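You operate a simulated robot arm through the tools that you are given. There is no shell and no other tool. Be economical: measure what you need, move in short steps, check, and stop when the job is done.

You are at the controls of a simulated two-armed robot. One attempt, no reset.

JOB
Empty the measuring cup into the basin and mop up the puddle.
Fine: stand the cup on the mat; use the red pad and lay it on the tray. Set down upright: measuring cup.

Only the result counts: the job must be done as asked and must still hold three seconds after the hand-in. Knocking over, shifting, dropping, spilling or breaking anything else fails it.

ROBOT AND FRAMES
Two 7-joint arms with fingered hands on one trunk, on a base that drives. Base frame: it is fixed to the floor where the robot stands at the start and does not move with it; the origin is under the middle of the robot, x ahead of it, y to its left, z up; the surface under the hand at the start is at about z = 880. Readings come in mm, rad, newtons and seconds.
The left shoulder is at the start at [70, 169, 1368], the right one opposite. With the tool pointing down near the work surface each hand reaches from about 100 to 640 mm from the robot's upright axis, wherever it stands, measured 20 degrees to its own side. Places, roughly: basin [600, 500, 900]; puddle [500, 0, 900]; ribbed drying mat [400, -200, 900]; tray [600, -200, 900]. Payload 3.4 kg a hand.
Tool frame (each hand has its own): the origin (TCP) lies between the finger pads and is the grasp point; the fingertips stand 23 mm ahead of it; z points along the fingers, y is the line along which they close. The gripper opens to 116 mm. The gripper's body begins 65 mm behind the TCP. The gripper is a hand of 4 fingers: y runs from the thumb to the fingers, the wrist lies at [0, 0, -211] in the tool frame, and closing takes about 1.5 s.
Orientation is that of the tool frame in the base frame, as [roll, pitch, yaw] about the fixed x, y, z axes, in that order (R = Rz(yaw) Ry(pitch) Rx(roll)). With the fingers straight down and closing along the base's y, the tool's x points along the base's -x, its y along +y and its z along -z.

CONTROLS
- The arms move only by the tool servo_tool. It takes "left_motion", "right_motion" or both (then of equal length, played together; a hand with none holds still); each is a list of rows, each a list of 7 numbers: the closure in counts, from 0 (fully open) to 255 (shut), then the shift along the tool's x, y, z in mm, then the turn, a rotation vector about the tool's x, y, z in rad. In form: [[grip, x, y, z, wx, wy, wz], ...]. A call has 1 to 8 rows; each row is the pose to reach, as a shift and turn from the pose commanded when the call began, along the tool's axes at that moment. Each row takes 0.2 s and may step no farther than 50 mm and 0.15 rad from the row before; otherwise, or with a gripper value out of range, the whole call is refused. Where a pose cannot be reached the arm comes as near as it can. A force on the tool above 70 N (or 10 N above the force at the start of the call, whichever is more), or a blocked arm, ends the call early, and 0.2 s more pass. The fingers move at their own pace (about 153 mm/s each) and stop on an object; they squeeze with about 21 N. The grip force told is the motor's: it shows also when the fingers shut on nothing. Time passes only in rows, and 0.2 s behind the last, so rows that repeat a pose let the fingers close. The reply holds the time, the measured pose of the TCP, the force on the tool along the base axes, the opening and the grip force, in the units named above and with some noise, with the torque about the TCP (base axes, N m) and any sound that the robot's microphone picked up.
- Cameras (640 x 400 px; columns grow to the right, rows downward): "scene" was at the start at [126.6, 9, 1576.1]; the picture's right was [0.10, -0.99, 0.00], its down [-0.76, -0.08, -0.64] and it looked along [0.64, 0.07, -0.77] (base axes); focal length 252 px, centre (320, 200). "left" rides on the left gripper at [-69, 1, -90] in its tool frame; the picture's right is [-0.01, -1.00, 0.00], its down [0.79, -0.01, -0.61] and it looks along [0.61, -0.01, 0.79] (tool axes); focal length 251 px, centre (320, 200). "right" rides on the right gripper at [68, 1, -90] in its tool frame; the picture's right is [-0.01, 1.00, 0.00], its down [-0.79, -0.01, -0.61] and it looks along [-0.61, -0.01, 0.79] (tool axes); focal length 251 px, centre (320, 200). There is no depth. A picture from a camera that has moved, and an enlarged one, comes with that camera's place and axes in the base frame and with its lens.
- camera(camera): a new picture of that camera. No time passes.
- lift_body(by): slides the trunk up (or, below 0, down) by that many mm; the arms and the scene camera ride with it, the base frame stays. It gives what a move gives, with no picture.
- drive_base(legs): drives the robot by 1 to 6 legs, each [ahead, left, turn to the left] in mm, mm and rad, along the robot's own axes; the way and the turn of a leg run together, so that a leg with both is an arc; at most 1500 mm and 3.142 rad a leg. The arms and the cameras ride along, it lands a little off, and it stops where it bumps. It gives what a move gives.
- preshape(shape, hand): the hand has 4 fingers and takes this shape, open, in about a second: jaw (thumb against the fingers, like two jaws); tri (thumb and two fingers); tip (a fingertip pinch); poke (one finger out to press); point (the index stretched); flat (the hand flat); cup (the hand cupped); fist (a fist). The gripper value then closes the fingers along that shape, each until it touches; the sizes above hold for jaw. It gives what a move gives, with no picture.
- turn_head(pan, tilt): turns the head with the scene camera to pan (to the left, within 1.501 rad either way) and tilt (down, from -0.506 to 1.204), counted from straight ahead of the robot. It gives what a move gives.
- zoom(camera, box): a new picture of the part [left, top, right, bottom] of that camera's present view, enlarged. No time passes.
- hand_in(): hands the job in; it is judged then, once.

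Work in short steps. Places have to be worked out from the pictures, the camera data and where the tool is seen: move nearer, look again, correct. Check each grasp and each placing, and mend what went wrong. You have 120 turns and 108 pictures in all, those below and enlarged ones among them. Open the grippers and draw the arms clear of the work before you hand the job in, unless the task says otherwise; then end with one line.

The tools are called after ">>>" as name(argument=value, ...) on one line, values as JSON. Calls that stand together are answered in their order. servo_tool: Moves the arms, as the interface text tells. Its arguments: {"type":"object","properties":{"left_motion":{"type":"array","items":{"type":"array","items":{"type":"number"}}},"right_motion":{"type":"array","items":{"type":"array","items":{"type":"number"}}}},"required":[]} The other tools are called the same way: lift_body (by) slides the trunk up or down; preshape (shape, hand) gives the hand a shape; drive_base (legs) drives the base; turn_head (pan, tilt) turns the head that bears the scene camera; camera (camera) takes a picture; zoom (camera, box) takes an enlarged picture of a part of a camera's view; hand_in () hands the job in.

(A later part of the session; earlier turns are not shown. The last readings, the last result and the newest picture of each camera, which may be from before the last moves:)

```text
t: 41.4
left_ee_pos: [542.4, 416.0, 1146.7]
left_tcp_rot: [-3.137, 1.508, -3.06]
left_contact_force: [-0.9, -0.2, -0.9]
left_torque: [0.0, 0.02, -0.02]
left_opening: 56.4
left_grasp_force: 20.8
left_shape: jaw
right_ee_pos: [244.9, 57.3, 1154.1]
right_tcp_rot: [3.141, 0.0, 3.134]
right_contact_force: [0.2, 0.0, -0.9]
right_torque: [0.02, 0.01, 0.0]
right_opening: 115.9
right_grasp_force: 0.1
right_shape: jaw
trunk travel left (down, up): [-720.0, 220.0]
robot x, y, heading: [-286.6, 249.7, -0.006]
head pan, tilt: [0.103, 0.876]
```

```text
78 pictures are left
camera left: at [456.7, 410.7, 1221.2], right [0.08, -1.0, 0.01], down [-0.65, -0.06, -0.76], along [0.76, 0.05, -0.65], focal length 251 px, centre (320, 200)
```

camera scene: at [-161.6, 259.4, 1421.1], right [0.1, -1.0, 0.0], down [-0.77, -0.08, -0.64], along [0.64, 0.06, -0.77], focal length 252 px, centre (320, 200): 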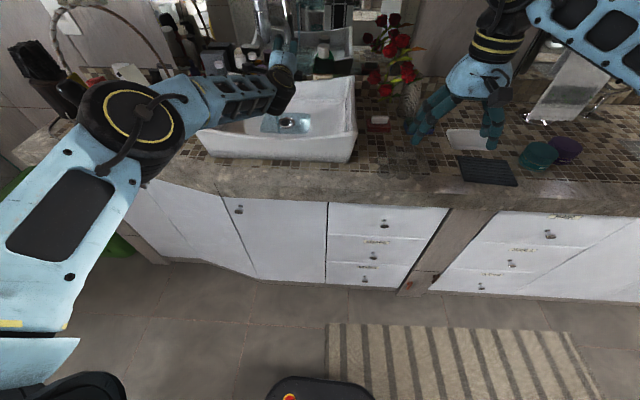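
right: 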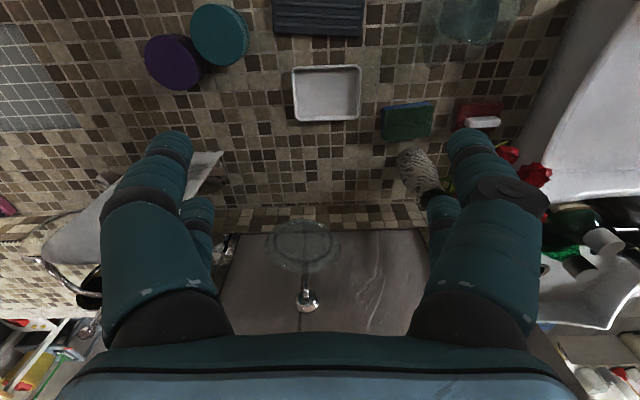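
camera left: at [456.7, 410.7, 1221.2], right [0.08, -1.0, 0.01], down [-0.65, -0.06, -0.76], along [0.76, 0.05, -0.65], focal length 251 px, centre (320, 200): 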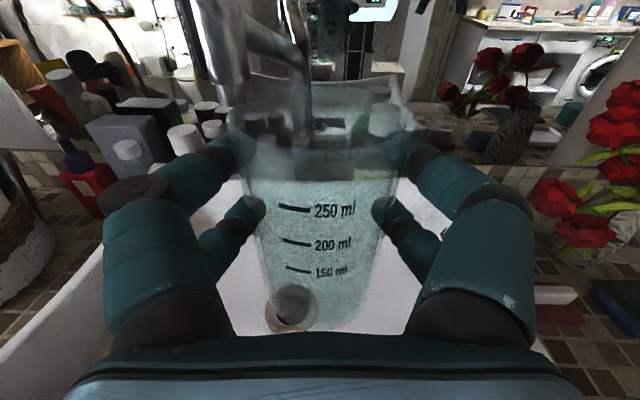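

Cup is empty and upright again. Retracting 80 mm to stay clear of the flowers, moving relatively right and leveling.

>>> servo_tool(left_motion=[[255, 0, 0, -25, 0, 0, 0], [255, 0, -10, -50, 0, 0, 0], [255, 10, -40, -75, 0, 0, 0], [255, 22, -70, -77, 0.02, -0.02, 0], [255, 34, -100, -77, 0.04, -0.04, 0], [255, 48, -130, -77, 0.06, -0.06, 0]])

>>> drive_base(legs=[[0, -475, 0]])

>>> camera(camera="left")

>>> camera(camera="scene")

```text
t: 42.8
left_ee_pos: [473.2, 278.0, 1101.9]
left_tcp_rot: [-1.677, 1.567, -1.66]
left_contact_force: [-0.2, -0.6, -0.6]
left_torque: [0.03, -0.03, -0.02]
left_opening: 56.3
left_grasp_force: 21.2
left_shape: jaw
right_ee_pos: [246.3, 56.6, 1153.5]
right_tcp_rot: [-3.142, -0.001, 3.138]
right_contact_force: [-0.6, -0.6, -1.1]
right_torque: [0.0, 0.02, 0.0]
right_opening: 116.0
right_grasp_force: 0.1
right_shape: jaw
trunk travel left (down, up): [-720.0, 220.0]
robot x, y, heading: [-288.1, 252.6, -0.0]
head pan, tilt: [0.103, 0.876]
```

```text
t: 45.6
left_ee_pos: [471.6, -186.5, 1103.5]
left_tcp_rot: [-1.513, 1.566, -1.487]
left_contact_force: [0.2, 0.1, 0.1]
left_torque: [0.0, 0.03, -0.01]
left_opening: 56.2
left_grasp_force: 21.0
left_shape: jaw
right_ee_pos: [247.0, -412.7, 1154.0]
right_tcp_rot: [-3.141, 0.002, -3.139]
right_contact_force: [-0.1, -0.2, -0.6]
right_torque: [-0.03, 0.03, -0.01]
right_opening: 116.0
right_grasp_force: 0.0
right_shape: jaw
trunk travel left (down, up): [-720.0, 220.0]
robot x, y, heading: [-290.3, -222.4, -0.007]
head pan, tilt: [0.103, 0.876]
```

```text
77 pictures are left
camera left: at [382.7, -188.6, 1172.0], right [0.03, -1.0, 0.01], down [-0.61, -0.03, -0.8], along [0.8, 0.01, -0.61], focal length 251 px, centre (320, 200)
```

left: 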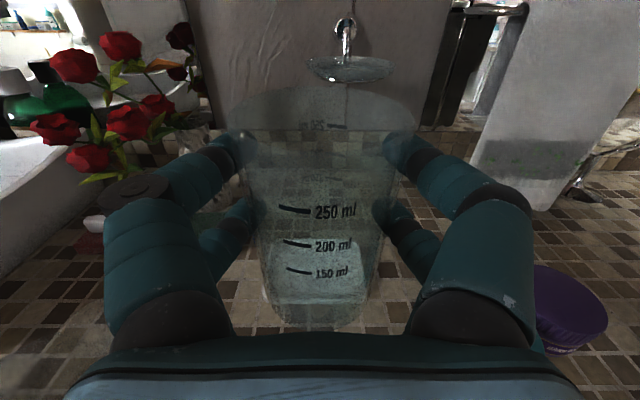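

```text
76 pictures are left
camera scene: at [-162.6, -212.5, 1421.1], right [0.11, -0.99, 0.0], down [-0.76, -0.08, -0.64], along [0.64, 0.07, -0.77], focal length 252 px, centre (320, 200)
```

scene: 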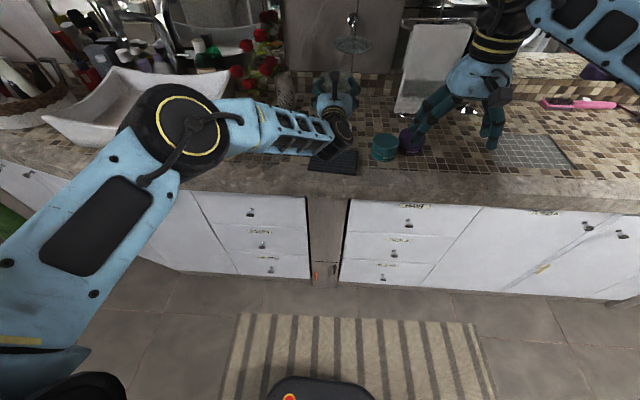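

Mat center is about (443, -197). I'll shift the cup over it and lower to just above.

>>> servo_tool(left_motion=[[255, 0, -5, -12, 0, 0, 0], [255, 0, -10, -24, 0, 0, 0]])

>>> lift_body(by=-130)

>>> camera(camera="left")

>>> zoom(camera="scene", box=[240, 60, 440, 185])

```text
t: 46.2
left_ee_pos: [447.8, -199.5, 1102.9]
left_tcp_rot: [-1.399, 1.567, -1.375]
left_contact_force: [-0.4, 0.5, -0.3]
left_torque: [-0.03, -0.01, 0.01]
left_opening: 56.1
left_grasp_force: 21.0
left_shape: jaw
right_ee_pos: [246.8, -412.5, 1153.5]
right_tcp_rot: [-3.141, 0.001, -3.139]
right_contact_force: [0.5, 0.1, 0.5]
right_torque: [0.0, -0.01, -0.01]
right_opening: 116.0
right_grasp_force: 0.1
right_shape: jaw
trunk travel left (down, up): [-720.0, 220.0]
robot x, y, heading: [-290.0, -225.7, -0.002]
head pan, tilt: [0.103, 0.876]
```

```text
t: 47.8
left_ee_pos: [448.6, -198.2, 974.0]
left_tcp_rot: [-1.529, 1.566, -1.504]
left_contact_force: [0.0, -0.1, -1.5]
left_torque: [-0.02, 0.03, 0.01]
left_opening: 55.9
left_grasp_force: 21.0
left_shape: jaw
right_ee_pos: [247.1, -412.8, 1023.1]
right_tcp_rot: [-3.141, 0.0, -3.139]
right_contact_force: [0.3, 0.0, -0.2]
right_torque: [0.0, -0.02, -0.02]
right_opening: 115.8
right_grasp_force: 0.0
right_shape: jaw
trunk travel left (down, up): [-590.0, 350.0]
robot x, y, heading: [-292.1, -222.8, 0.0]
head pan, tilt: [0.103, 0.876]
```

```text
75 pictures are left
camera left: at [359.1, -199.7, 1041.9], right [0.03, -1.0, 0.01], down [-0.61, -0.03, -0.79], along [0.79, 0.01, -0.61], focal length 251 px, centre (320, 200)
```

left: 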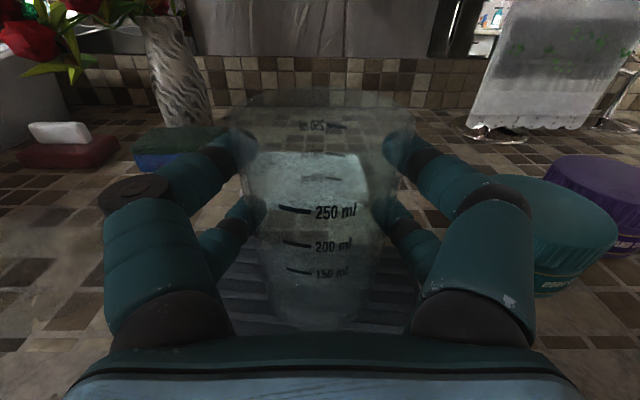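

```text
3.20 times, centred on (340, 122) of scene
camera zoom: at [-162.4, -213.1, 1291.1], right [0.11, -0.99, 0.0], down [-0.76, -0.08, -0.64], along [0.64, 0.07, -0.77], focal length 805 px, centre (256, 448)
```

zoom: 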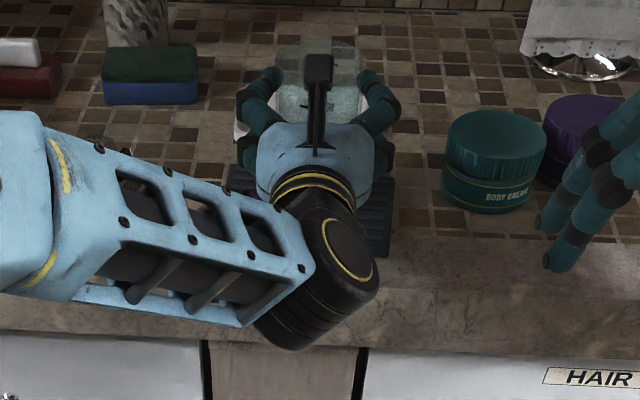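

The cup is above the mat. Lowering carefully.

>>> servo_tool(left_motion=[[255, 3, 0, 0, 0, 0, 0], [255, 6, 0, 0, 0, 0, 0], [255, 9, 0, 0, 0, 0, 0], [255, 12, 0, 0, 0, 0, 0]])

```text
t: 48.8
left_ee_pos: [449.3, -199.7, 961.2]
left_tcp_rot: [-1.312, 1.567, -1.285]
left_contact_force: [0.4, 0.6, 1.4]
left_torque: [0.03, -0.03, 0.0]
left_opening: 56.0
left_grasp_force: 20.7
left_shape: jaw
right_ee_pos: [246.4, -411.8, 1023.5]
right_tcp_rot: [-3.14, 0.002, -3.139]
right_contact_force: [-0.3, 1.1, -0.7]
right_torque: [0.01, 0.0, 0.0]
right_opening: 115.9
right_grasp_force: 0.1
right_shape: jaw
trunk travel left (down, up): [-590.0, 350.0]
robot x, y, heading: [-285.6, -225.0, -0.001]
head pan, tilt: [0.103, 0.876]
```

Force hints at first contact. A few more 1 mm steps.

>>> servo_tool(left_motion=[[255, 1, 0, 0, 0, 0, 0], [255, 2, 0, 0, 0, 0, 0], [255, 2, 0, 0, 0, 0, 0]])

```text
t: 49.6
left_ee_pos: [448.1, -198.8, 961.1]
left_tcp_rot: [-0.883, 1.566, -0.856]
left_contact_force: [3.5, 0.4, 10.0]
left_torque: [0.01, -0.02, 0.0]
left_opening: 56.0
left_grasp_force: 20.8
left_shape: jaw
right_ee_pos: [245.8, -412.0, 1023.4]
right_tcp_rot: [3.14, 0.001, -3.137]
right_contact_force: [-0.4, -0.4, -0.1]
right_torque: [-0.04, -0.01, 0.03]
right_opening: 116.1
right_grasp_force: 0.1
right_shape: jaw
trunk travel left (down, up): [-590.0, 350.0]
robot x, y, heading: [-287.1, -223.0, 0.005]
head pan, tilt: [0.103, 0.876]
```

Contact is firm: the cup stands on the mat. Easing off 1.5 mm, then opening.

>>> servo_tool(left_motion=[[255, -1.5, 0, 0, 0, 0, 0], [200, -1.5, 0, 0, 0, 0, 0], [150, -1.5, 0, 0, 0, 0, 0], [100, -1.5, 0, 0, 0, 0, 0], [50, -1.5, 0, 0, 0, 0, 0], [0, -1.5, 0, 0, 0, 0, 0], [0, -1.5, 0, 0, 0, 0, 0], [0, -1.5, 0, 0, 0, 0, 0]])

>>> camera(camera="left")

```text
t: 51.4
left_ee_pos: [449.1, -198.3, 959.7]
left_tcp_rot: [-1.579, 1.566, -1.553]
left_contact_force: [0.3, 0.3, -0.2]
left_torque: [-0.02, 0.01, -0.02]
left_opening: 116.0
left_grasp_force: 0.1
left_shape: jaw
right_ee_pos: [246.4, -411.5, 1023.1]
right_tcp_rot: [-3.14, 0.001, -3.139]
right_contact_force: [-0.5, 0.2, 0.4]
right_torque: [-0.01, 0.0, 0.02]
right_opening: 116.0
right_grasp_force: 0.2
right_shape: jaw
trunk travel left (down, up): [-590.0, 350.0]
robot x, y, heading: [-289.9, -225.8, 0.004]
head pan, tilt: [0.103, 0.876]
```

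```text
73 pictures are left
camera left: at [359.2, -200.0, 1028.5], right [0.03, -1.0, 0.01], down [-0.61, -0.03, -0.79], along [0.79, 0.01, -0.61], focal length 251 px, centre (320, 200)
```

left: 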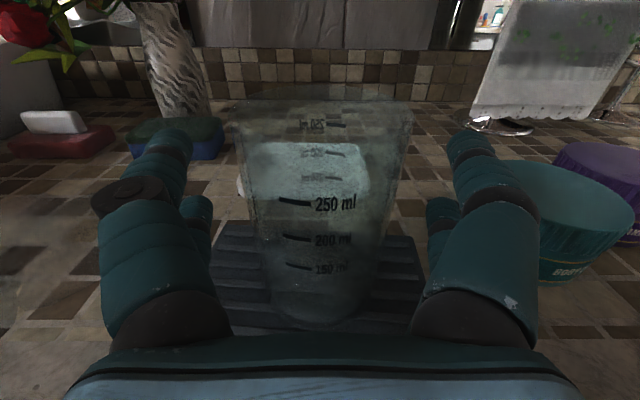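

Cup stands upright on the mat, released. Drawing the left hand straight back.

>>> servo_tool(left_motion=[[0, 0, 0, -20, 0, 0, 0], [0, 0, 0, -45, 0, 0, 0], [0, 0, 0, -70, 0, 0, 0], [0, 0, 0, -95, 0, 0, 0]])

>>> camera(camera="left")

```text
t: 52.4
left_ee_pos: [353.0, -201.2, 962.1]
left_tcp_rot: [-1.336, 1.564, -1.311]
left_contact_force: [0.6, 0.5, -0.1]
left_torque: [0.0, -0.03, -0.01]
left_opening: 115.9
left_grasp_force: 0.0
left_shape: jaw
right_ee_pos: [246.6, -411.9, 1024.8]
right_tcp_rot: [-3.14, -0.001, -3.137]
right_contact_force: [0.8, 0.5, -0.5]
right_torque: [0.0, -0.02, 0.0]
right_opening: 115.8
right_grasp_force: 0.1
right_shape: jaw
trunk travel left (down, up): [-590.0, 350.0]
robot x, y, heading: [-288.2, -222.8, 0.006]
head pan, tilt: [0.103, 0.876]
```

```text
72 pictures are left
camera left: at [264.0, -202.6, 1030.9], right [0.03, -1.0, 0.01], down [-0.61, -0.03, -0.8], along [0.8, 0.01, -0.61], focal length 251 px, centre (320, 200)
```

left: 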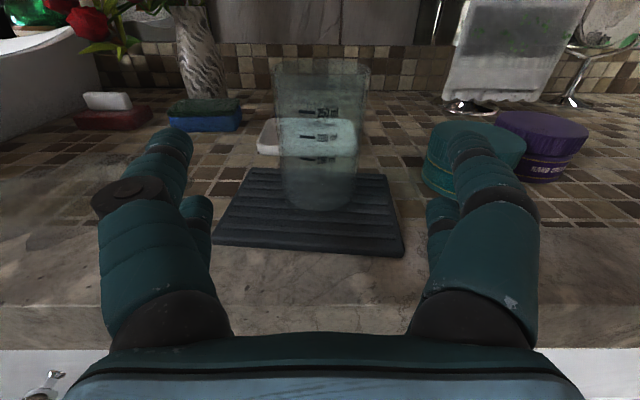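

The cup sits well on the mat. Now I raise the trunk back to working height for the right hand.

>>> lift_body(by=305)

>>> servo_tool(left_motion=[[0, 0, 25, -20, 0, 0.14, 0], [0, 0, 50, -40, 0, 0.28, 0], [0, 0, 75, -60, 0, 0.42, 0], [0, 0, 100, -80, 0, 0.56, 0], [0, 0, 125, -100, 0, 0.7, 0], [0, 0, 150, -120, 0, 0.83, 0], [0, 0, 175, -140, 0, 0.83, 0]])

>>> camera(camera="scene")

```text
t: 55.5
left_ee_pos: [354.8, -201.2, 1265.6]
left_tcp_rot: [-1.554, 1.568, -1.529]
left_contact_force: [-0.5, -0.7, -0.2]
left_torque: [-0.02, 0.03, 0.02]
left_opening: 116.1
left_grasp_force: 0.1
left_shape: jaw
right_ee_pos: [245.5, -412.1, 1328.9]
right_tcp_rot: [-3.141, 0.001, -3.138]
right_contact_force: [-0.3, 0.2, 0.9]
right_torque: [0.0, 0.01, 0.0]
right_opening: 116.0
right_grasp_force: 0.0
right_shape: jaw
trunk travel left (down, up): [-895.0, 45.0]
robot x, y, heading: [-291.7, -223.9, 0.002]
head pan, tilt: [0.103, 0.876]
```

```text
t: 57.1
left_ee_pos: [207.7, -27.7, 1266.1]
left_tcp_rot: [-3.135, 0.742, -3.112]
left_contact_force: [-0.6, 0.4, -0.1]
left_torque: [0.01, -0.01, -0.02]
left_opening: 116.1
left_grasp_force: 0.0
left_shape: jaw
right_ee_pos: [245.5, -410.7, 1329.5]
right_tcp_rot: [-3.14, 0.002, -3.138]
right_contact_force: [-0.3, 0.3, 0.1]
right_torque: [0.0, -0.01, -0.02]
right_opening: 116.1
right_grasp_force: 0.0
right_shape: jaw
trunk travel left (down, up): [-895.0, 45.0]
robot x, y, heading: [-287.5, -220.9, 0.002]
head pan, tilt: [0.103, 0.876]
```

```text
71 pictures are left
camera scene: at [-163.9, -211.3, 1596.2], right [0.11, -0.99, 0.0], down [-0.76, -0.08, -0.64], along [0.64, 0.07, -0.77], focal length 252 px, centre (320, 200)
```

scene: 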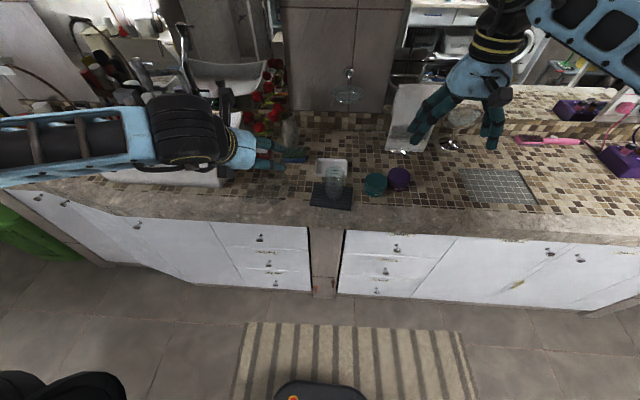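

Driving back left and forward so the right hand can reach the red pad and the puddle.

>>> drive_base(legs=[[0, 467, 0], [340, 0, 0]])

>>> camera(camera="right")

>>> camera(camera="scene")

```text
t: 61.7
left_ee_pos: [543.5, 440.5, 1267.9]
left_tcp_rot: [-3.136, 0.743, -3.106]
left_contact_force: [0.7, 0.7, 1.4]
left_torque: [-0.03, -0.02, -0.03]
left_opening: 116.0
left_grasp_force: 0.1
left_shape: jaw
right_ee_pos: [583.9, 57.4, 1329.1]
right_tcp_rot: [3.141, 0.001, -3.131]
right_contact_force: [-0.2, -0.4, 0.1]
right_torque: [0.03, -0.02, -0.01]
right_opening: 115.7
right_grasp_force: 0.2
right_shape: jaw
trunk travel left (down, up): [-895.0, 45.0]
robot x, y, heading: [52.9, 241.8, 0.005]
head pan, tilt: [0.103, 0.876]
```

```text
70 pictures are left
camera right: at [515.2, 56.8, 1420.3], right [0.0, 1.0, 0.0], down [0.79, 0.0, 0.61], along [0.61, 0.0, -0.79], focal length 251 px, centre (320, 200)
```

right: 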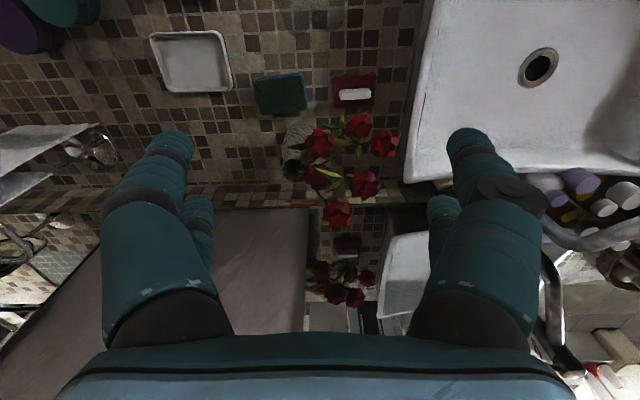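

```text
69 pictures are left
camera scene: at [172.6, 254.1, 1596.4], right [0.11, -0.99, 0.0], down [-0.76, -0.09, -0.64], along [0.64, 0.07, -0.77], focal length 252 px, centre (320, 200)
```

scene: 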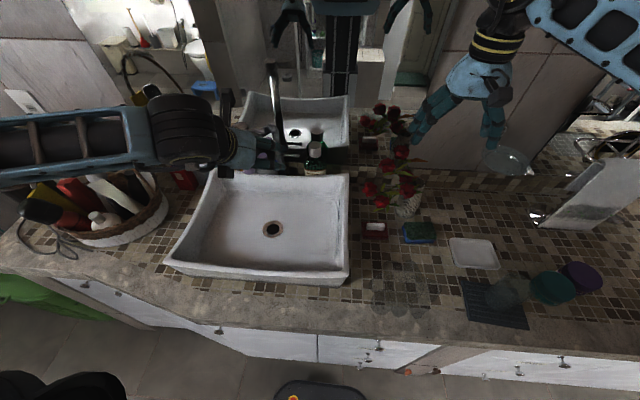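

The red pad's handle is at about (647, 124, 915), and a flower hangs above it near (675, 121, 1011). I'll approach with the right hand tilted forward so its body stays on the robot's side.

>>> servo_tool(right_motion=[[0, 6, 13, 40, 0, -0.14, 0], [0, 12, 27, 80, 0, -0.28, 0], [0, 18, 40, 120, 0, -0.42, 0], [0, 24, 54, 160, 0, -0.56, 0], [0, 30, 67, 200, 0, -0.7, 0]])

>>> camera(camera="right")

>>> zoom(camera="scene", box=[320, 160, 480, 300])

```text
t: 62.9
left_ee_pos: [546.2, 439.5, 1267.2]
left_tcp_rot: [-3.136, 0.742, -3.107]
left_contact_force: [1.2, 0.4, 0.1]
left_torque: [0.02, -0.01, -0.01]
left_opening: 115.9
left_grasp_force: 0.1
left_shape: jaw
right_ee_pos: [554.3, 123.1, 1129.7]
right_tcp_rot: [3.139, 0.702, -3.132]
right_contact_force: [0.3, -1.0, 0.2]
right_torque: [0.01, -0.03, -0.01]
right_opening: 116.0
right_grasp_force: 0.0
right_shape: jaw
trunk travel left (down, up): [-895.0, 45.0]
robot x, y, heading: [49.5, 245.9, 0.01]
head pan, tilt: [0.103, 0.876]
```

```text
68 pictures are left
camera right: at [444.2, 121.6, 1154.6], right [0.0, 1.0, 0.01], down [0.21, -0.01, 0.98], along [0.98, 0.01, -0.21], focal length 251 px, centre (320, 200)
```

right: 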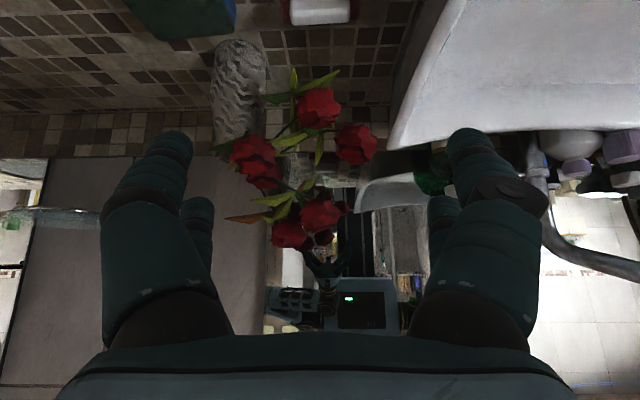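

```text
2.86 times, centred on (400, 230) of scene
camera zoom: at [174.9, 253.9, 1596.3], right [0.11, -0.99, 0.0], down [-0.76, -0.09, -0.64], along [0.64, 0.07, -0.77], focal length 719 px, centre (91, 114)
```

zoom: 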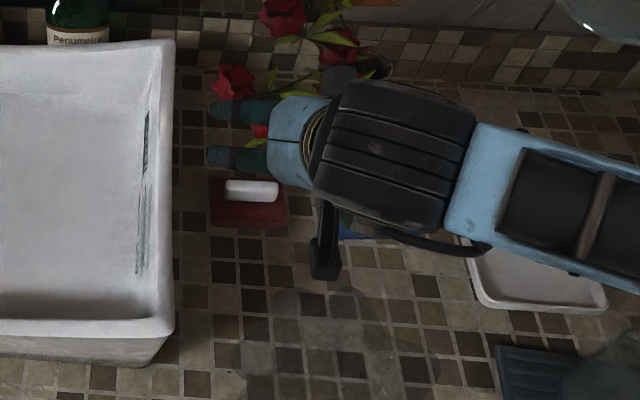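

Two views agree: handle at (649, 123), about 62 mm long along y. Descending to a pre-grasp point about 100 mm back along the hand axis.

>>> servo_tool(right_motion=[[0, 20, 0, 40, 0, 0, 0], [0, 40, 0, 80, 0, 0, 0], [0, 60, 0, 120, 0, 0, 0]])

>>> camera(camera="right")

>>> zoom(camera="scene", box=[320, 160, 480, 300])

```text
t: 63.7
left_ee_pos: [548.2, 440.6, 1266.0]
left_tcp_rot: [-3.137, 0.74, -3.106]
left_contact_force: [0.2, -0.1, 0.5]
left_torque: [0.01, -0.01, 0.0]
left_opening: 115.9
left_grasp_force: 0.1
left_shape: jaw
right_ee_pos: [587.1, 122.7, 997.2]
right_tcp_rot: [-3.14, 0.701, -3.133]
right_contact_force: [-0.7, -0.2, -0.2]
right_torque: [0.03, 0.0, 0.01]
right_opening: 115.9
right_grasp_force: 0.0
right_shape: jaw
trunk travel left (down, up): [-895.0, 45.0]
robot x, y, heading: [49.4, 243.3, 0.006]
head pan, tilt: [0.103, 0.876]
```

```text
66 pictures are left
camera right: at [476.8, 121.6, 1022.8], right [0.0, 1.0, 0.01], down [0.22, 0.0, 0.98], along [0.98, 0.0, -0.22], focal length 251 px, centre (320, 200)
```

right: 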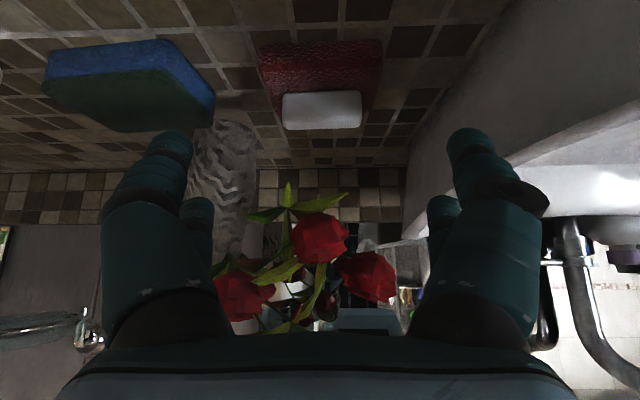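

```text
2.86 times, centred on (400, 230) of scene
camera zoom: at [177.3, 254.8, 1596.0], right [0.11, -0.99, 0.0], down [-0.76, -0.09, -0.64], along [0.64, 0.07, -0.77], focal length 719 px, centre (91, 114)
```

zoom: 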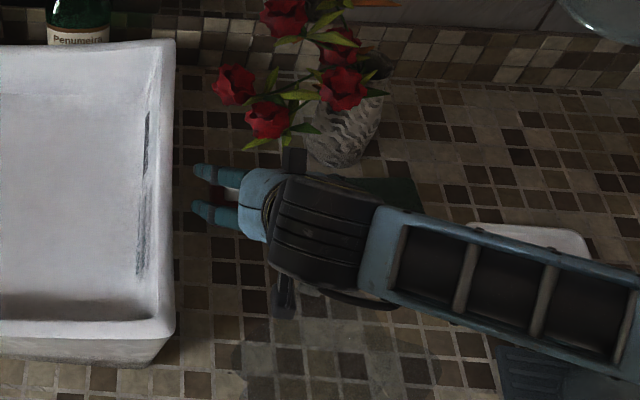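

Pad top is ≈897 and handle top ≈928; the sponge is close on the right, so I'll partly close the fingers first and then slide down along the hand axis in two stages.

>>> servo_tool(right_motion=[[65, 0, 0, 0, 0, 0, 0], [65, 0, 0, 0, 0, 0, 0], [65, 0, 0, 25, 0, 0, 0], [65, 0, 0, 50, 0, 0, 0], [65, 0, 0, 65, 0, 0, 0]])

>>> camera(camera="right")

```text
t: 64.9
left_ee_pos: [547.6, 440.1, 1265.1]
left_tcp_rot: [-3.137, 0.739, -3.105]
left_contact_force: [-0.2, 0.0, -0.4]
left_torque: [-0.01, 0.01, 0.02]
left_opening: 116.0
left_grasp_force: 0.1
left_shape: jaw
right_ee_pos: [628.5, 125.6, 948.9]
right_tcp_rot: [3.141, 0.7, -3.132]
right_contact_force: [0.2, 1.1, -0.1]
right_torque: [-0.01, 0.0, -0.01]
right_opening: 86.7
right_grasp_force: 0.1
right_shape: jaw
trunk travel left (down, up): [-895.0, 45.0]
robot x, y, heading: [55.7, 247.8, 0.009]
head pan, tilt: [0.103, 0.876]
```

```text
64 pictures are left
camera right: at [518.8, 124.7, 973.8], right [0.0, 1.0, 0.01], down [0.22, 0.0, 0.98], along [0.98, 0.0, -0.22], focal length 251 px, centre (320, 200)
```

right: 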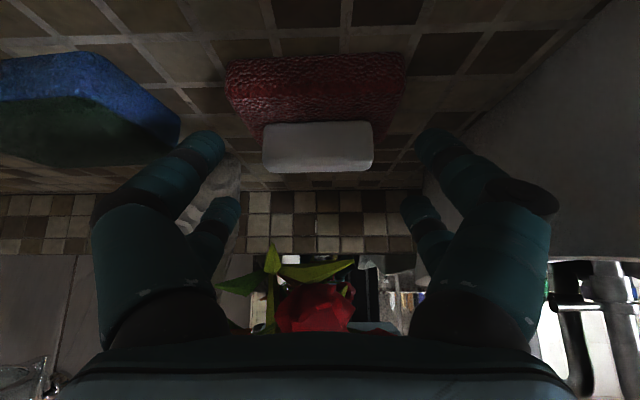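

Well aligned between fingers and pad. Last 37 mm advance, then close on the handle.

>>> servo_tool(right_motion=[[65, -1, 0, 13, 0, 0, 0], [65, -1, 0, 26, 0, 0, 0], [65, -1, 0, 37, 0, 0, 0], [65, -1, 0, 37, 0, 0, 0]])

>>> camera(camera="right")

>>> zoom(camera="scene", box=[340, 160, 460, 260])

```text
t: 65.9
left_ee_pos: [546.5, 440.1, 1265.7]
left_tcp_rot: [-3.138, 0.742, -3.105]
left_contact_force: [-0.3, 0.8, -0.2]
left_torque: [-0.02, 0.03, 0.02]
left_opening: 116.2
left_grasp_force: 0.0
left_shape: jaw
right_ee_pos: [655.1, 125.1, 920.4]
right_tcp_rot: [3.141, 0.7, -3.131]
right_contact_force: [-0.4, 0.5, 0.8]
right_torque: [-0.01, 0.0, 0.02]
right_opening: 86.6
right_grasp_force: 0.1
right_shape: jaw
trunk travel left (down, up): [-895.0, 45.0]
robot x, y, heading: [50.7, 247.7, 0.008]
head pan, tilt: [0.103, 0.876]
```

```text
63 pictures are left
camera right: at [544.2, 124.7, 946.1], right [0.0, 1.0, 0.01], down [0.22, 0.0, 0.98], along [0.98, 0.0, -0.22], focal length 251 px, centre (320, 200)
```

right: 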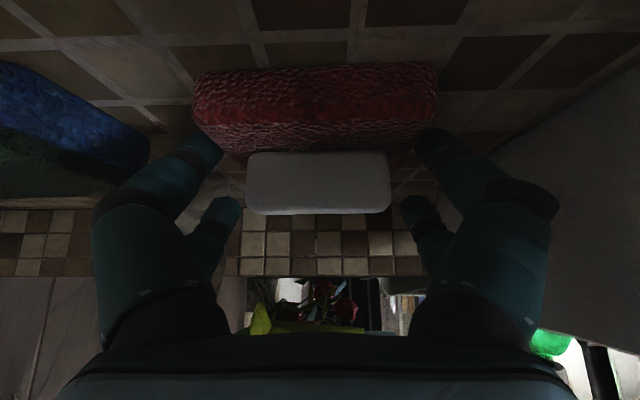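

```text
4.00 times, centred on (400, 210) of scene
camera zoom: at [175.9, 254.2, 1596.1], right [0.11, -0.99, 0.0], down [-0.76, -0.09, -0.64], along [0.64, 0.07, -0.77], focal length 1007 px, centre (0, 160)
```

zoom: 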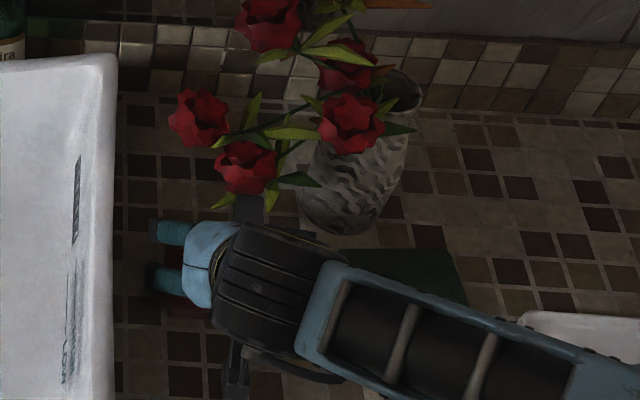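

The pad's top may be up to ~908, so the fingertips could catch its ends. I'll lift 9 mm and then close on the handle.

>>> servo_tool(right_motion=[[65, -5.8, 0, -6.9, 0, 0, 0], [100, -5.8, 0, -6.9, 0, 0, 0], [140, -5.8, 0, -6.9, 0, 0, 0], [180, -5.8, 0, -6.9, 0, 0, 0], [220, -5.8, 0, -6.9, 0, 0, 0], [255, -5.8, 0, -6.9, 0, 0, 0], [255, -5.8, 0, -6.9, 0, 0, 0], [255, -5.8, 0, -6.9, 0, 0, 0]])

>>> camera(camera="right")

```text
t: 67.7
left_ee_pos: [544.7, 441.8, 1264.9]
left_tcp_rot: [-3.136, 0.742, -3.106]
left_contact_force: [1.1, -0.6, 0.6]
left_torque: [0.0, -0.01, 0.03]
left_opening: 115.9
left_grasp_force: 0.0
left_shape: jaw
right_ee_pos: [653.1, 125.5, 932.3]
right_tcp_rot: [3.142, 0.705, -3.131]
right_contact_force: [4.0, -0.5, 14.0]
right_torque: [0.26, -0.12, -0.09]
right_opening: 36.2
right_grasp_force: 21.1
right_shape: jaw
trunk travel left (down, up): [-895.0, 45.0]
robot x, y, heading: [47.6, 244.4, 0.012]
head pan, tilt: [0.103, 0.876]
```

```text
61 pictures are left
camera right: at [543.9, 124.8, 956.5], right [0.0, 1.0, 0.01], down [0.21, 0.0, 0.98], along [0.98, 0.0, -0.21], focal length 251 px, centre (320, 200)
```

right: 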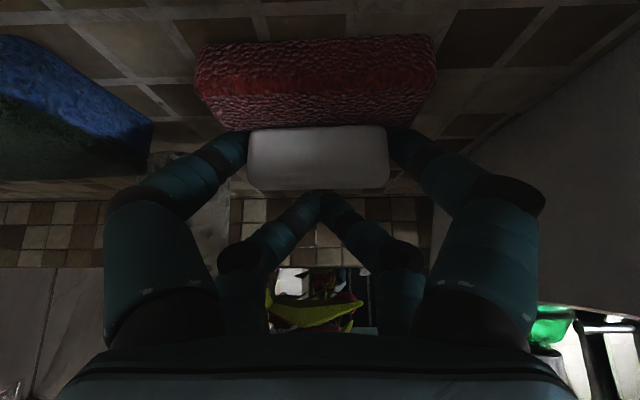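

One finger pair holds the handle's ends. I'll back out along the hand axis 50 mm and see whether the pad follows.

>>> servo_tool(right_motion=[[255, 0, 0, -12, 0, 0, 0], [255, 0, 0, -25, 0, 0, 0], [255, 0, 0, -38, 0, 0, 0], [255, 0, 0, -50, 0, 0, 0]])

>>> camera(camera="right")

>>> zoom(camera="scene", box=[320, 160, 480, 300])

```text
t: 68.7
left_ee_pos: [547.1, 440.3, 1266.0]
left_tcp_rot: [-3.139, 0.74, -3.106]
left_contact_force: [0.3, 0.4, -0.1]
left_torque: [0.03, 0.02, 0.01]
left_opening: 116.0
left_grasp_force: 0.1
left_shape: jaw
right_ee_pos: [622.3, 125.5, 969.5]
right_tcp_rot: [3.14, 0.701, -3.131]
right_contact_force: [0.2, 0.0, -0.3]
right_torque: [-0.04, 0.01, 0.01]
right_opening: 35.5
right_grasp_force: 20.8
right_shape: jaw
trunk travel left (down, up): [-895.0, 45.0]
robot x, y, heading: [51.1, 244.1, 0.009]
head pan, tilt: [0.103, 0.876]
```

```text
60 pictures are left
camera right: at [511.8, 123.6, 994.0], right [0.0, 1.0, 0.01], down [0.22, -0.01, 0.98], along [0.98, 0.0, -0.22], focal length 251 px, centre (320, 200)
```

right: 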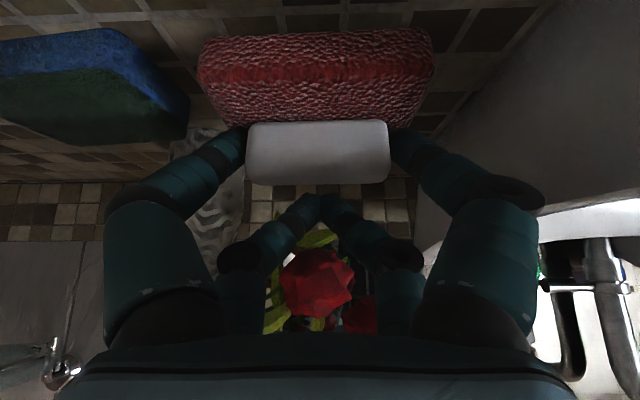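

```text
2.86 times, centred on (400, 230) of scene
camera zoom: at [175.9, 253.9, 1596.1], right [0.11, -0.99, 0.0], down [-0.76, -0.09, -0.64], along [0.64, 0.07, -0.77], focal length 719 px, centre (91, 114)
```

zoom: 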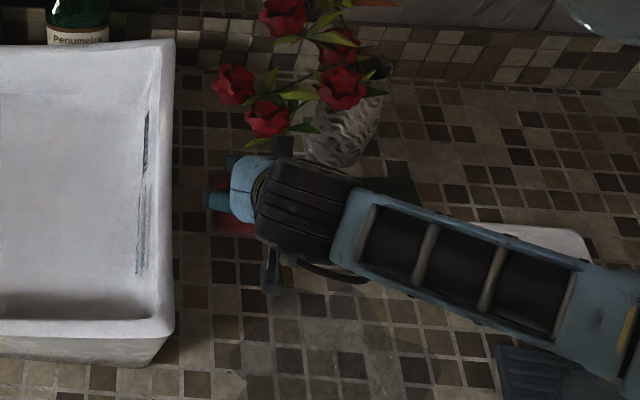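

The pad is lifted and level. Moving it up and to the right to see the puddle clearly.

>>> servo_tool(right_motion=[[255, 0, 0, -40, 0, 0, 0], [255, -4, -30, -70, 0, 0, 0], [255, -7, -65, -90, 0, 0, 0], [255, -9, -105, -105, 0, 0, 0], [255, -11, -145, -109, 0, 0, 0]])

>>> zoom(camera="scene", box=[330, 200, 490, 340])

>>> camera(camera="right")

```text
t: 69.9
left_ee_pos: [545.9, 438.5, 1266.4]
left_tcp_rot: [-3.138, 0.743, -3.107]
left_contact_force: [0.0, -0.4, 0.3]
left_torque: [0.05, -0.01, 0.0]
left_opening: 115.9
left_grasp_force: 0.0
left_shape: jaw
right_ee_pos: [561.5, -22.9, 1060.9]
right_tcp_rot: [3.141, 0.702, -3.131]
right_contact_force: [-0.4, -0.1, -0.2]
right_torque: [0.01, -0.03, -0.01]
right_opening: 35.8
right_grasp_force: 21.2
right_shape: jaw
trunk travel left (down, up): [-895.0, 45.0]
robot x, y, heading: [49.6, 247.7, 0.011]
head pan, tilt: [0.103, 0.876]
```

```text
2.86 times, centred on (410, 270) of scene
camera zoom: at [174.9, 252.6, 1596.2], right [0.11, -0.99, 0.0], down [-0.76, -0.09, -0.64], along [0.64, 0.07, -0.77], focal length 719 px, centre (63, 0)
```

zoom: 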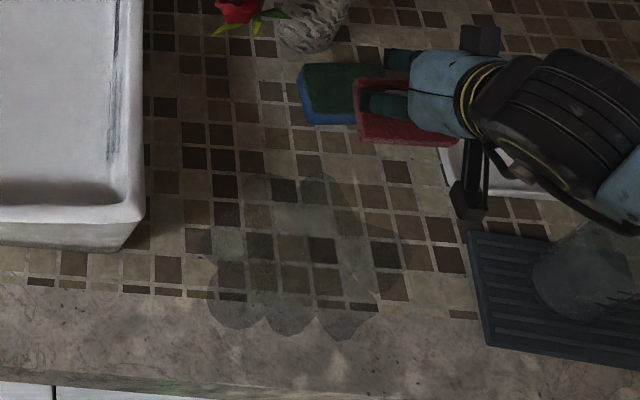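

```text
57 pictures are left
camera right: at [451.4, -23.4, 1084.9], right [0.0, 1.0, 0.01], down [0.22, -0.01, 0.98], along [0.98, 0.01, -0.22], focal length 251 px, centre (320, 200)
```

right: 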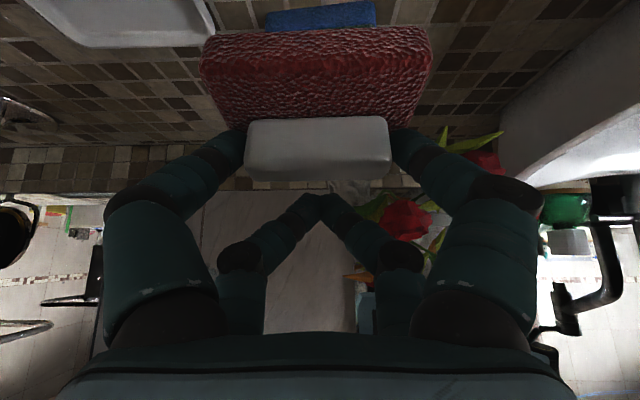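

The puddle spans x ≈ 388–557 and y ≈ -72 to 143. I'll lower the pad toward its far right part, stopping just above the surface.

>>> servo_tool(right_motion=[[255, 29, 0, 26, 0, 0, 0], [255, 58, 0, 52, 0, 0, 0], [255, 80, 0, 72, 0, 0, 0], [255, 86, 0, 77, 0, 0, 0]])

>>> camera(camera="right")

```text
t: 70.9
left_ee_pos: [547.1, 440.9, 1265.5]
left_tcp_rot: [-3.135, 0.742, -3.106]
left_contact_force: [0.6, 0.6, 1.4]
left_torque: [-0.01, -0.04, 0.01]
left_opening: 115.7
left_grasp_force: 0.0
left_shape: jaw
right_ee_pos: [550.2, -28.4, 982.7]
right_tcp_rot: [3.139, 0.696, -3.131]
right_contact_force: [-1.3, -0.1, 0.5]
right_torque: [-0.01, -0.01, -0.01]
right_opening: 35.4
right_grasp_force: 20.7
right_shape: jaw
right hand out of reach, approached as far as the arm can: row 2, 3, 4
trunk travel left (down, up): [-895.0, 45.0]
robot x, y, heading: [48.7, 247.9, 0.011]
head pan, tilt: [0.103, 0.876]
```

```text
56 pictures are left
camera right: at [440.8, -29.4, 1009.0], right [-0.01, 1.0, 0.01], down [0.22, -0.01, 0.97], along [0.97, 0.01, -0.22], focal length 251 px, centre (320, 200)
```

right: 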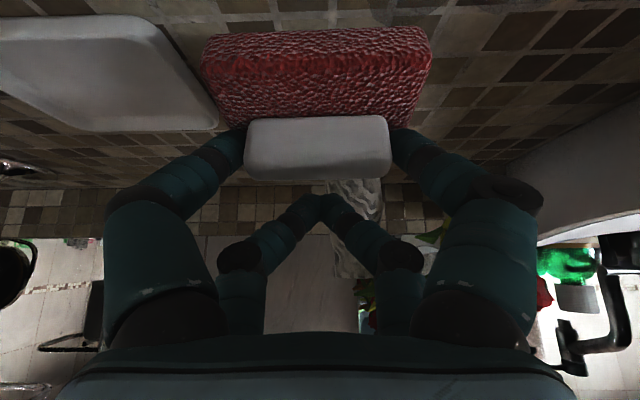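

The arm hits a limit here with the tilted hand. I'll move left/back toward the puddle's middle, where reach should be better.

>>> servo_tool(right_motion=[[255, 0, 40, 0, 0, 0, 0], [255, 13, 80, -10, 0, 0, 0], [255, 40, 88, -14, 0, 0, 0], [255, 65, 88, -14, 0, 0, 0], [255, 79, 88, -14, 0, 0, 0]])

```text
t: 72.1
left_ee_pos: [547.4, 441.1, 1265.8]
left_tcp_rot: [-3.135, 0.739, -3.105]
left_contact_force: [0.5, 0.6, -0.5]
left_torque: [-0.02, -0.01, 0.0]
left_opening: 115.7
left_grasp_force: 0.0
left_shape: jaw
right_ee_pos: [536.6, 50.5, 985.6]
right_tcp_rot: [3.138, 0.649, -3.127]
right_contact_force: [-0.4, 0.4, -0.1]
right_torque: [-0.01, 0.03, 0.01]
right_opening: 35.5
right_grasp_force: 21.0
right_shape: jaw
right hand out of reach, approached as far as the arm can: row 1, 2, 3, 4, 5
trunk travel left (down, up): [-895.0, 45.0]
robot x, y, heading: [51.8, 245.0, 0.007]
head pan, tilt: [0.103, 0.876]
```

The same folding limit; backing the base by 170 mm gives the tilted hand room, as with the left arm.

>>> drive_base(legs=[[-170, 0, 0]])

>>> servo_tool(right_motion=[[255, -10, 0, 25, 0, -0.02, 0], [255, -20, 0, 50, 0, -0.04, 0], [255, -20, 0, 90, 0, -0.052, 0], [255, 0, 0, 110, 0, -0.052, 0]])

```text
t: 73.5
left_ee_pos: [381.1, 438.1, 1264.2]
left_tcp_rot: [-3.137, 0.738, -3.104]
left_contact_force: [-0.2, -0.8, -1.0]
left_torque: [0.01, 0.04, 0.03]
left_opening: 116.1
left_grasp_force: 0.1
left_shape: jaw
right_ee_pos: [368.9, 48.7, 983.5]
right_tcp_rot: [3.137, 0.645, -3.124]
right_contact_force: [-0.4, -0.5, -0.6]
right_torque: [0.02, -0.01, 0.02]
right_opening: 35.5
right_grasp_force: 20.6
right_shape: jaw
trunk travel left (down, up): [-895.0, 45.0]
robot x, y, heading: [-118.0, 240.8, 0.011]
head pan, tilt: [0.103, 0.876]
```

```text
t: 74.7
left_ee_pos: [367.6, 440.6, 1269.8]
left_tcp_rot: [-3.132, 0.747, -3.102]
left_contact_force: [1.0, -0.2, 0.8]
left_torque: [0.03, 0.02, 0.02]
left_opening: 116.1
left_grasp_force: 0.0
left_shape: jaw
right_ee_pos: [458.0, 52.5, 929.4]
right_tcp_rot: [3.126, 0.721, -3.13]
right_contact_force: [-16.3, -0.6, 59.8]
right_torque: [-0.19, 0.7, -0.16]
right_opening: 36.1
right_grasp_force: 20.9
right_shape: jaw
right hand out of reach, approached as far as the arm can: row 3, 4
trunk travel left (down, up): [-895.0, 45.0]
robot x, y, heading: [-117.4, 241.3, 0.014]
head pan, tilt: [0.103, 0.876]
stopped in row 4 (right hand): the force on the tool passed its limit at 86 N (the readings are from after the stop); the commanded pose is now the measured one
```

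I went too low and pressed the pad hard on the counter. Easing up 4 mm and looking.

>>> servo_tool(right_motion=[[255, -2.6, 0, -3, 0, 0, 0], [255, -2.6, 0, -3, 0, 0, 0]])

>>> camera(camera="right")

>>> camera(camera="scene")

```text
t: 75.3
left_ee_pos: [368.8, 441.2, 1268.7]
left_tcp_rot: [-3.131, 0.747, -3.101]
left_contact_force: [-0.2, -1.0, -0.1]
left_torque: [0.03, -0.01, 0.04]
left_opening: 115.9
left_grasp_force: 0.1
left_shape: jaw
right_ee_pos: [455.9, 50.8, 928.8]
right_tcp_rot: [3.131, 0.716, -3.13]
right_contact_force: [4.2, 1.7, 50.5]
right_torque: [0.42, 0.11, -0.14]
right_opening: 35.8
right_grasp_force: 21.2
right_shape: jaw
trunk travel left (down, up): [-895.0, 45.0]
robot x, y, heading: [-122.0, 243.1, 0.01]
head pan, tilt: [0.103, 0.876]
```

```text
55 pictures are left
camera right: at [346.9, 50.1, 952.9], right [-0.01, 1.0, 0.01], down [0.2, -0.01, 0.98], along [0.98, 0.01, -0.2], focal length 251 px, centre (320, 200)
```

right: 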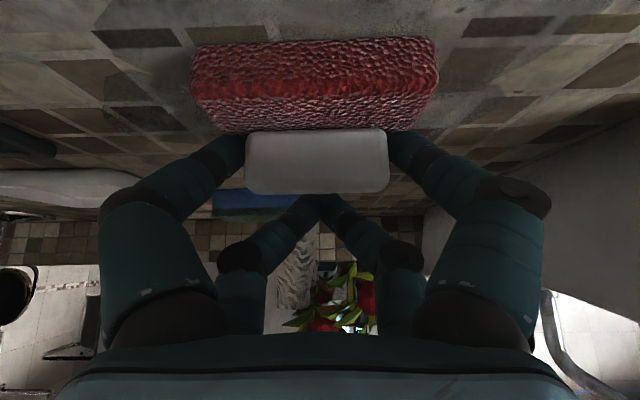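

```text
54 pictures are left
camera scene: at [-3.3, 256.1, 1597.0], right [0.11, -0.99, 0.0], down [-0.76, -0.09, -0.64], along [0.64, 0.07, -0.76], focal length 252 px, centre (320, 200)
```

scene: 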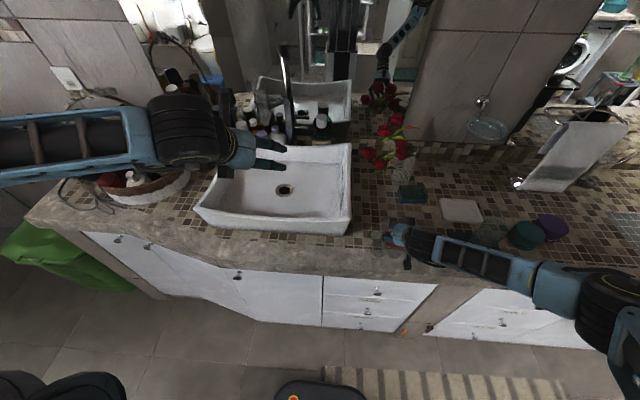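

Still about 50 N. Raising a few mm more to get a light wiping force.

>>> servo_tool(right_motion=[[255, -2, 0, -2.3, 0, 0, 0], [255, -2, 0, -2.3, 0, 0, 0]])

```text
t: 75.9
left_ee_pos: [371.4, 441.5, 1268.2]
left_tcp_rot: [-3.134, 0.745, -3.104]
left_contact_force: [-0.5, 0.8, 0.5]
left_torque: [0.03, 0.0, -0.02]
left_opening: 115.9
left_grasp_force: 0.0
left_shape: jaw
right_ee_pos: [456.9, 50.2, 929.7]
right_tcp_rot: [3.134, 0.709, -3.128]
right_contact_force: [3.9, 0.4, 38.9]
right_torque: [0.43, 0.11, -0.07]
right_opening: 35.3
right_grasp_force: 20.9
right_shape: jaw
trunk travel left (down, up): [-895.0, 45.0]
robot x, y, heading: [-122.0, 237.5, 0.014]
head pan, tilt: [0.103, 0.876]
```

About 4 N/mm stiffness. Raising 6 mm for ~15 N, then wiping: left, toward the front edge strip, and right along it.

>>> servo_tool(right_motion=[[255, -3.9, 0, -4.5, 0, 0, 0], [255, -3.9, 33, -4.5, 0, 0, 0], [255, -3.9, 65, -4.5, 0, 0, 0], [255, 30.2, 65, -33.8, 0, 0, 0], [255, 30.2, 25, -33.8, 0, 0, 0], [255, 30.2, -15, -33.8, 0, 0, 0], [255, 30.2, -55, -33.8, 0, 0, 0], [255, 30.2, -95, -33.8, 0, 0, 0]])

>>> zoom(camera="scene", box=[330, 180, 490, 300])

>>> camera(camera="right")

```text
t: 77.7
left_ee_pos: [376.3, 436.7, 1266.9]
left_tcp_rot: [-3.137, 0.74, -3.104]
left_contact_force: [-0.1, 0.0, -0.7]
left_torque: [0.04, 0.01, 0.0]
left_opening: 115.7
left_grasp_force: 0.0
left_shape: jaw
right_ee_pos: [424.3, -51.2, 938.1]
right_tcp_rot: [3.126, 0.694, -3.134]
right_contact_force: [-0.6, 0.0, -0.1]
right_torque: [0.03, -0.01, -0.01]
right_opening: 36.9
right_grasp_force: 20.9
right_shape: jaw
right hand out of reach, approached as far as the arm can: row 4, 5, 6, 7, 8
trunk travel left (down, up): [-895.0, 45.0]
robot x, y, heading: [-118.7, 244.1, 0.011]
head pan, tilt: [0.103, 0.876]
```

```text
3.33 times, centred on (410, 240) of scene
camera zoom: at [5.7, 250.3, 1596.2], right [0.11, -0.99, 0.0], down [-0.76, -0.09, -0.64], along [0.64, 0.07, -0.77], focal length 839 px, centre (20, 67)
```

zoom: 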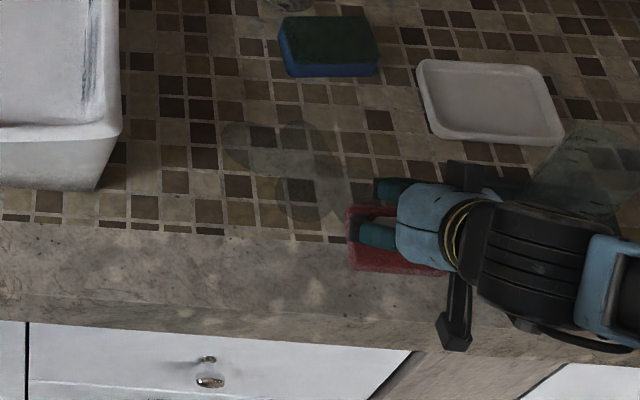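

```text
52 pictures are left
camera right: at [315.0, -53.3, 964.3], right [-0.01, 1.0, 0.02], down [0.22, -0.01, 0.97], along [0.97, 0.02, -0.22], focal length 251 px, centre (320, 200)
```

right: 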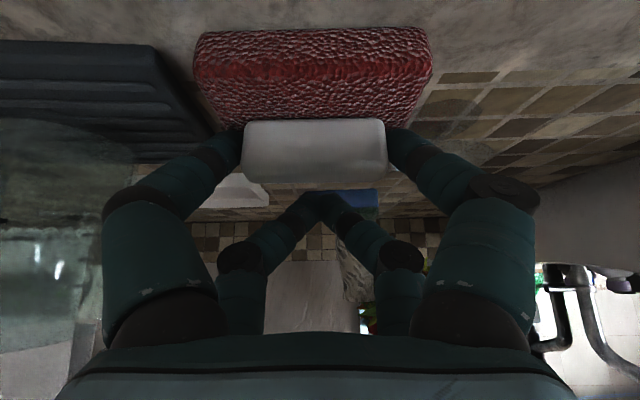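

The front and left parts are already wiped; a patch remains at x ≈ 438–560, y ≈ -50 to 99. Continuing with the middle strips.

>>> servo_tool(right_motion=[[255, -17.4, 3, 27.5, 0, 0, 0], [255, -17.4, 42, 27.5, 0, 0, 0], [255, -17.4, 82, 27.5, 0, 0, 0], [255, -42, 85, 48, 0, 0, 0], [255, -42, 45, 48, 0, 0, 0], [255, -42, 5, 48, 0, 0, 0]])

>>> zoom(camera="scene", box=[330, 180, 490, 300])

```text
t: 79.1
left_ee_pos: [372.8, 441.8, 1266.6]
left_tcp_rot: [-3.132, 0.743, -3.102]
left_contact_force: [0.1, 0.0, -0.1]
left_torque: [0.03, -0.01, 0.02]
left_opening: 116.1
left_grasp_force: 0.1
left_shape: jaw
right_ee_pos: [486.6, -36.8, 930.9]
right_tcp_rot: [3.129, 0.707, -3.128]
right_contact_force: [1.3, 9.0, 16.3]
right_torque: [0.37, 0.03, -0.03]
right_opening: 32.5
right_grasp_force: 21.2
right_shape: jaw
trunk travel left (down, up): [-895.0, 45.0]
robot x, y, heading: [-117.9, 240.0, 0.012]
head pan, tilt: [0.103, 0.876]
```

```text
3.33 times, centred on (410, 240) of scene
camera zoom: at [2.5, 255.3, 1596.4], right [0.11, -0.99, 0.0], down [-0.76, -0.09, -0.64], along [0.64, 0.07, -0.77], focal length 839 px, centre (20, 67)
```

zoom: 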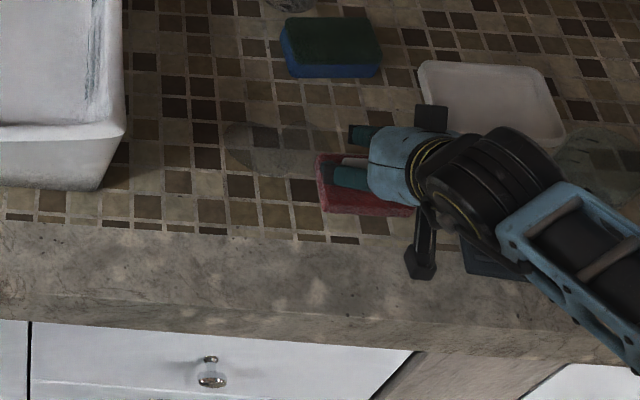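

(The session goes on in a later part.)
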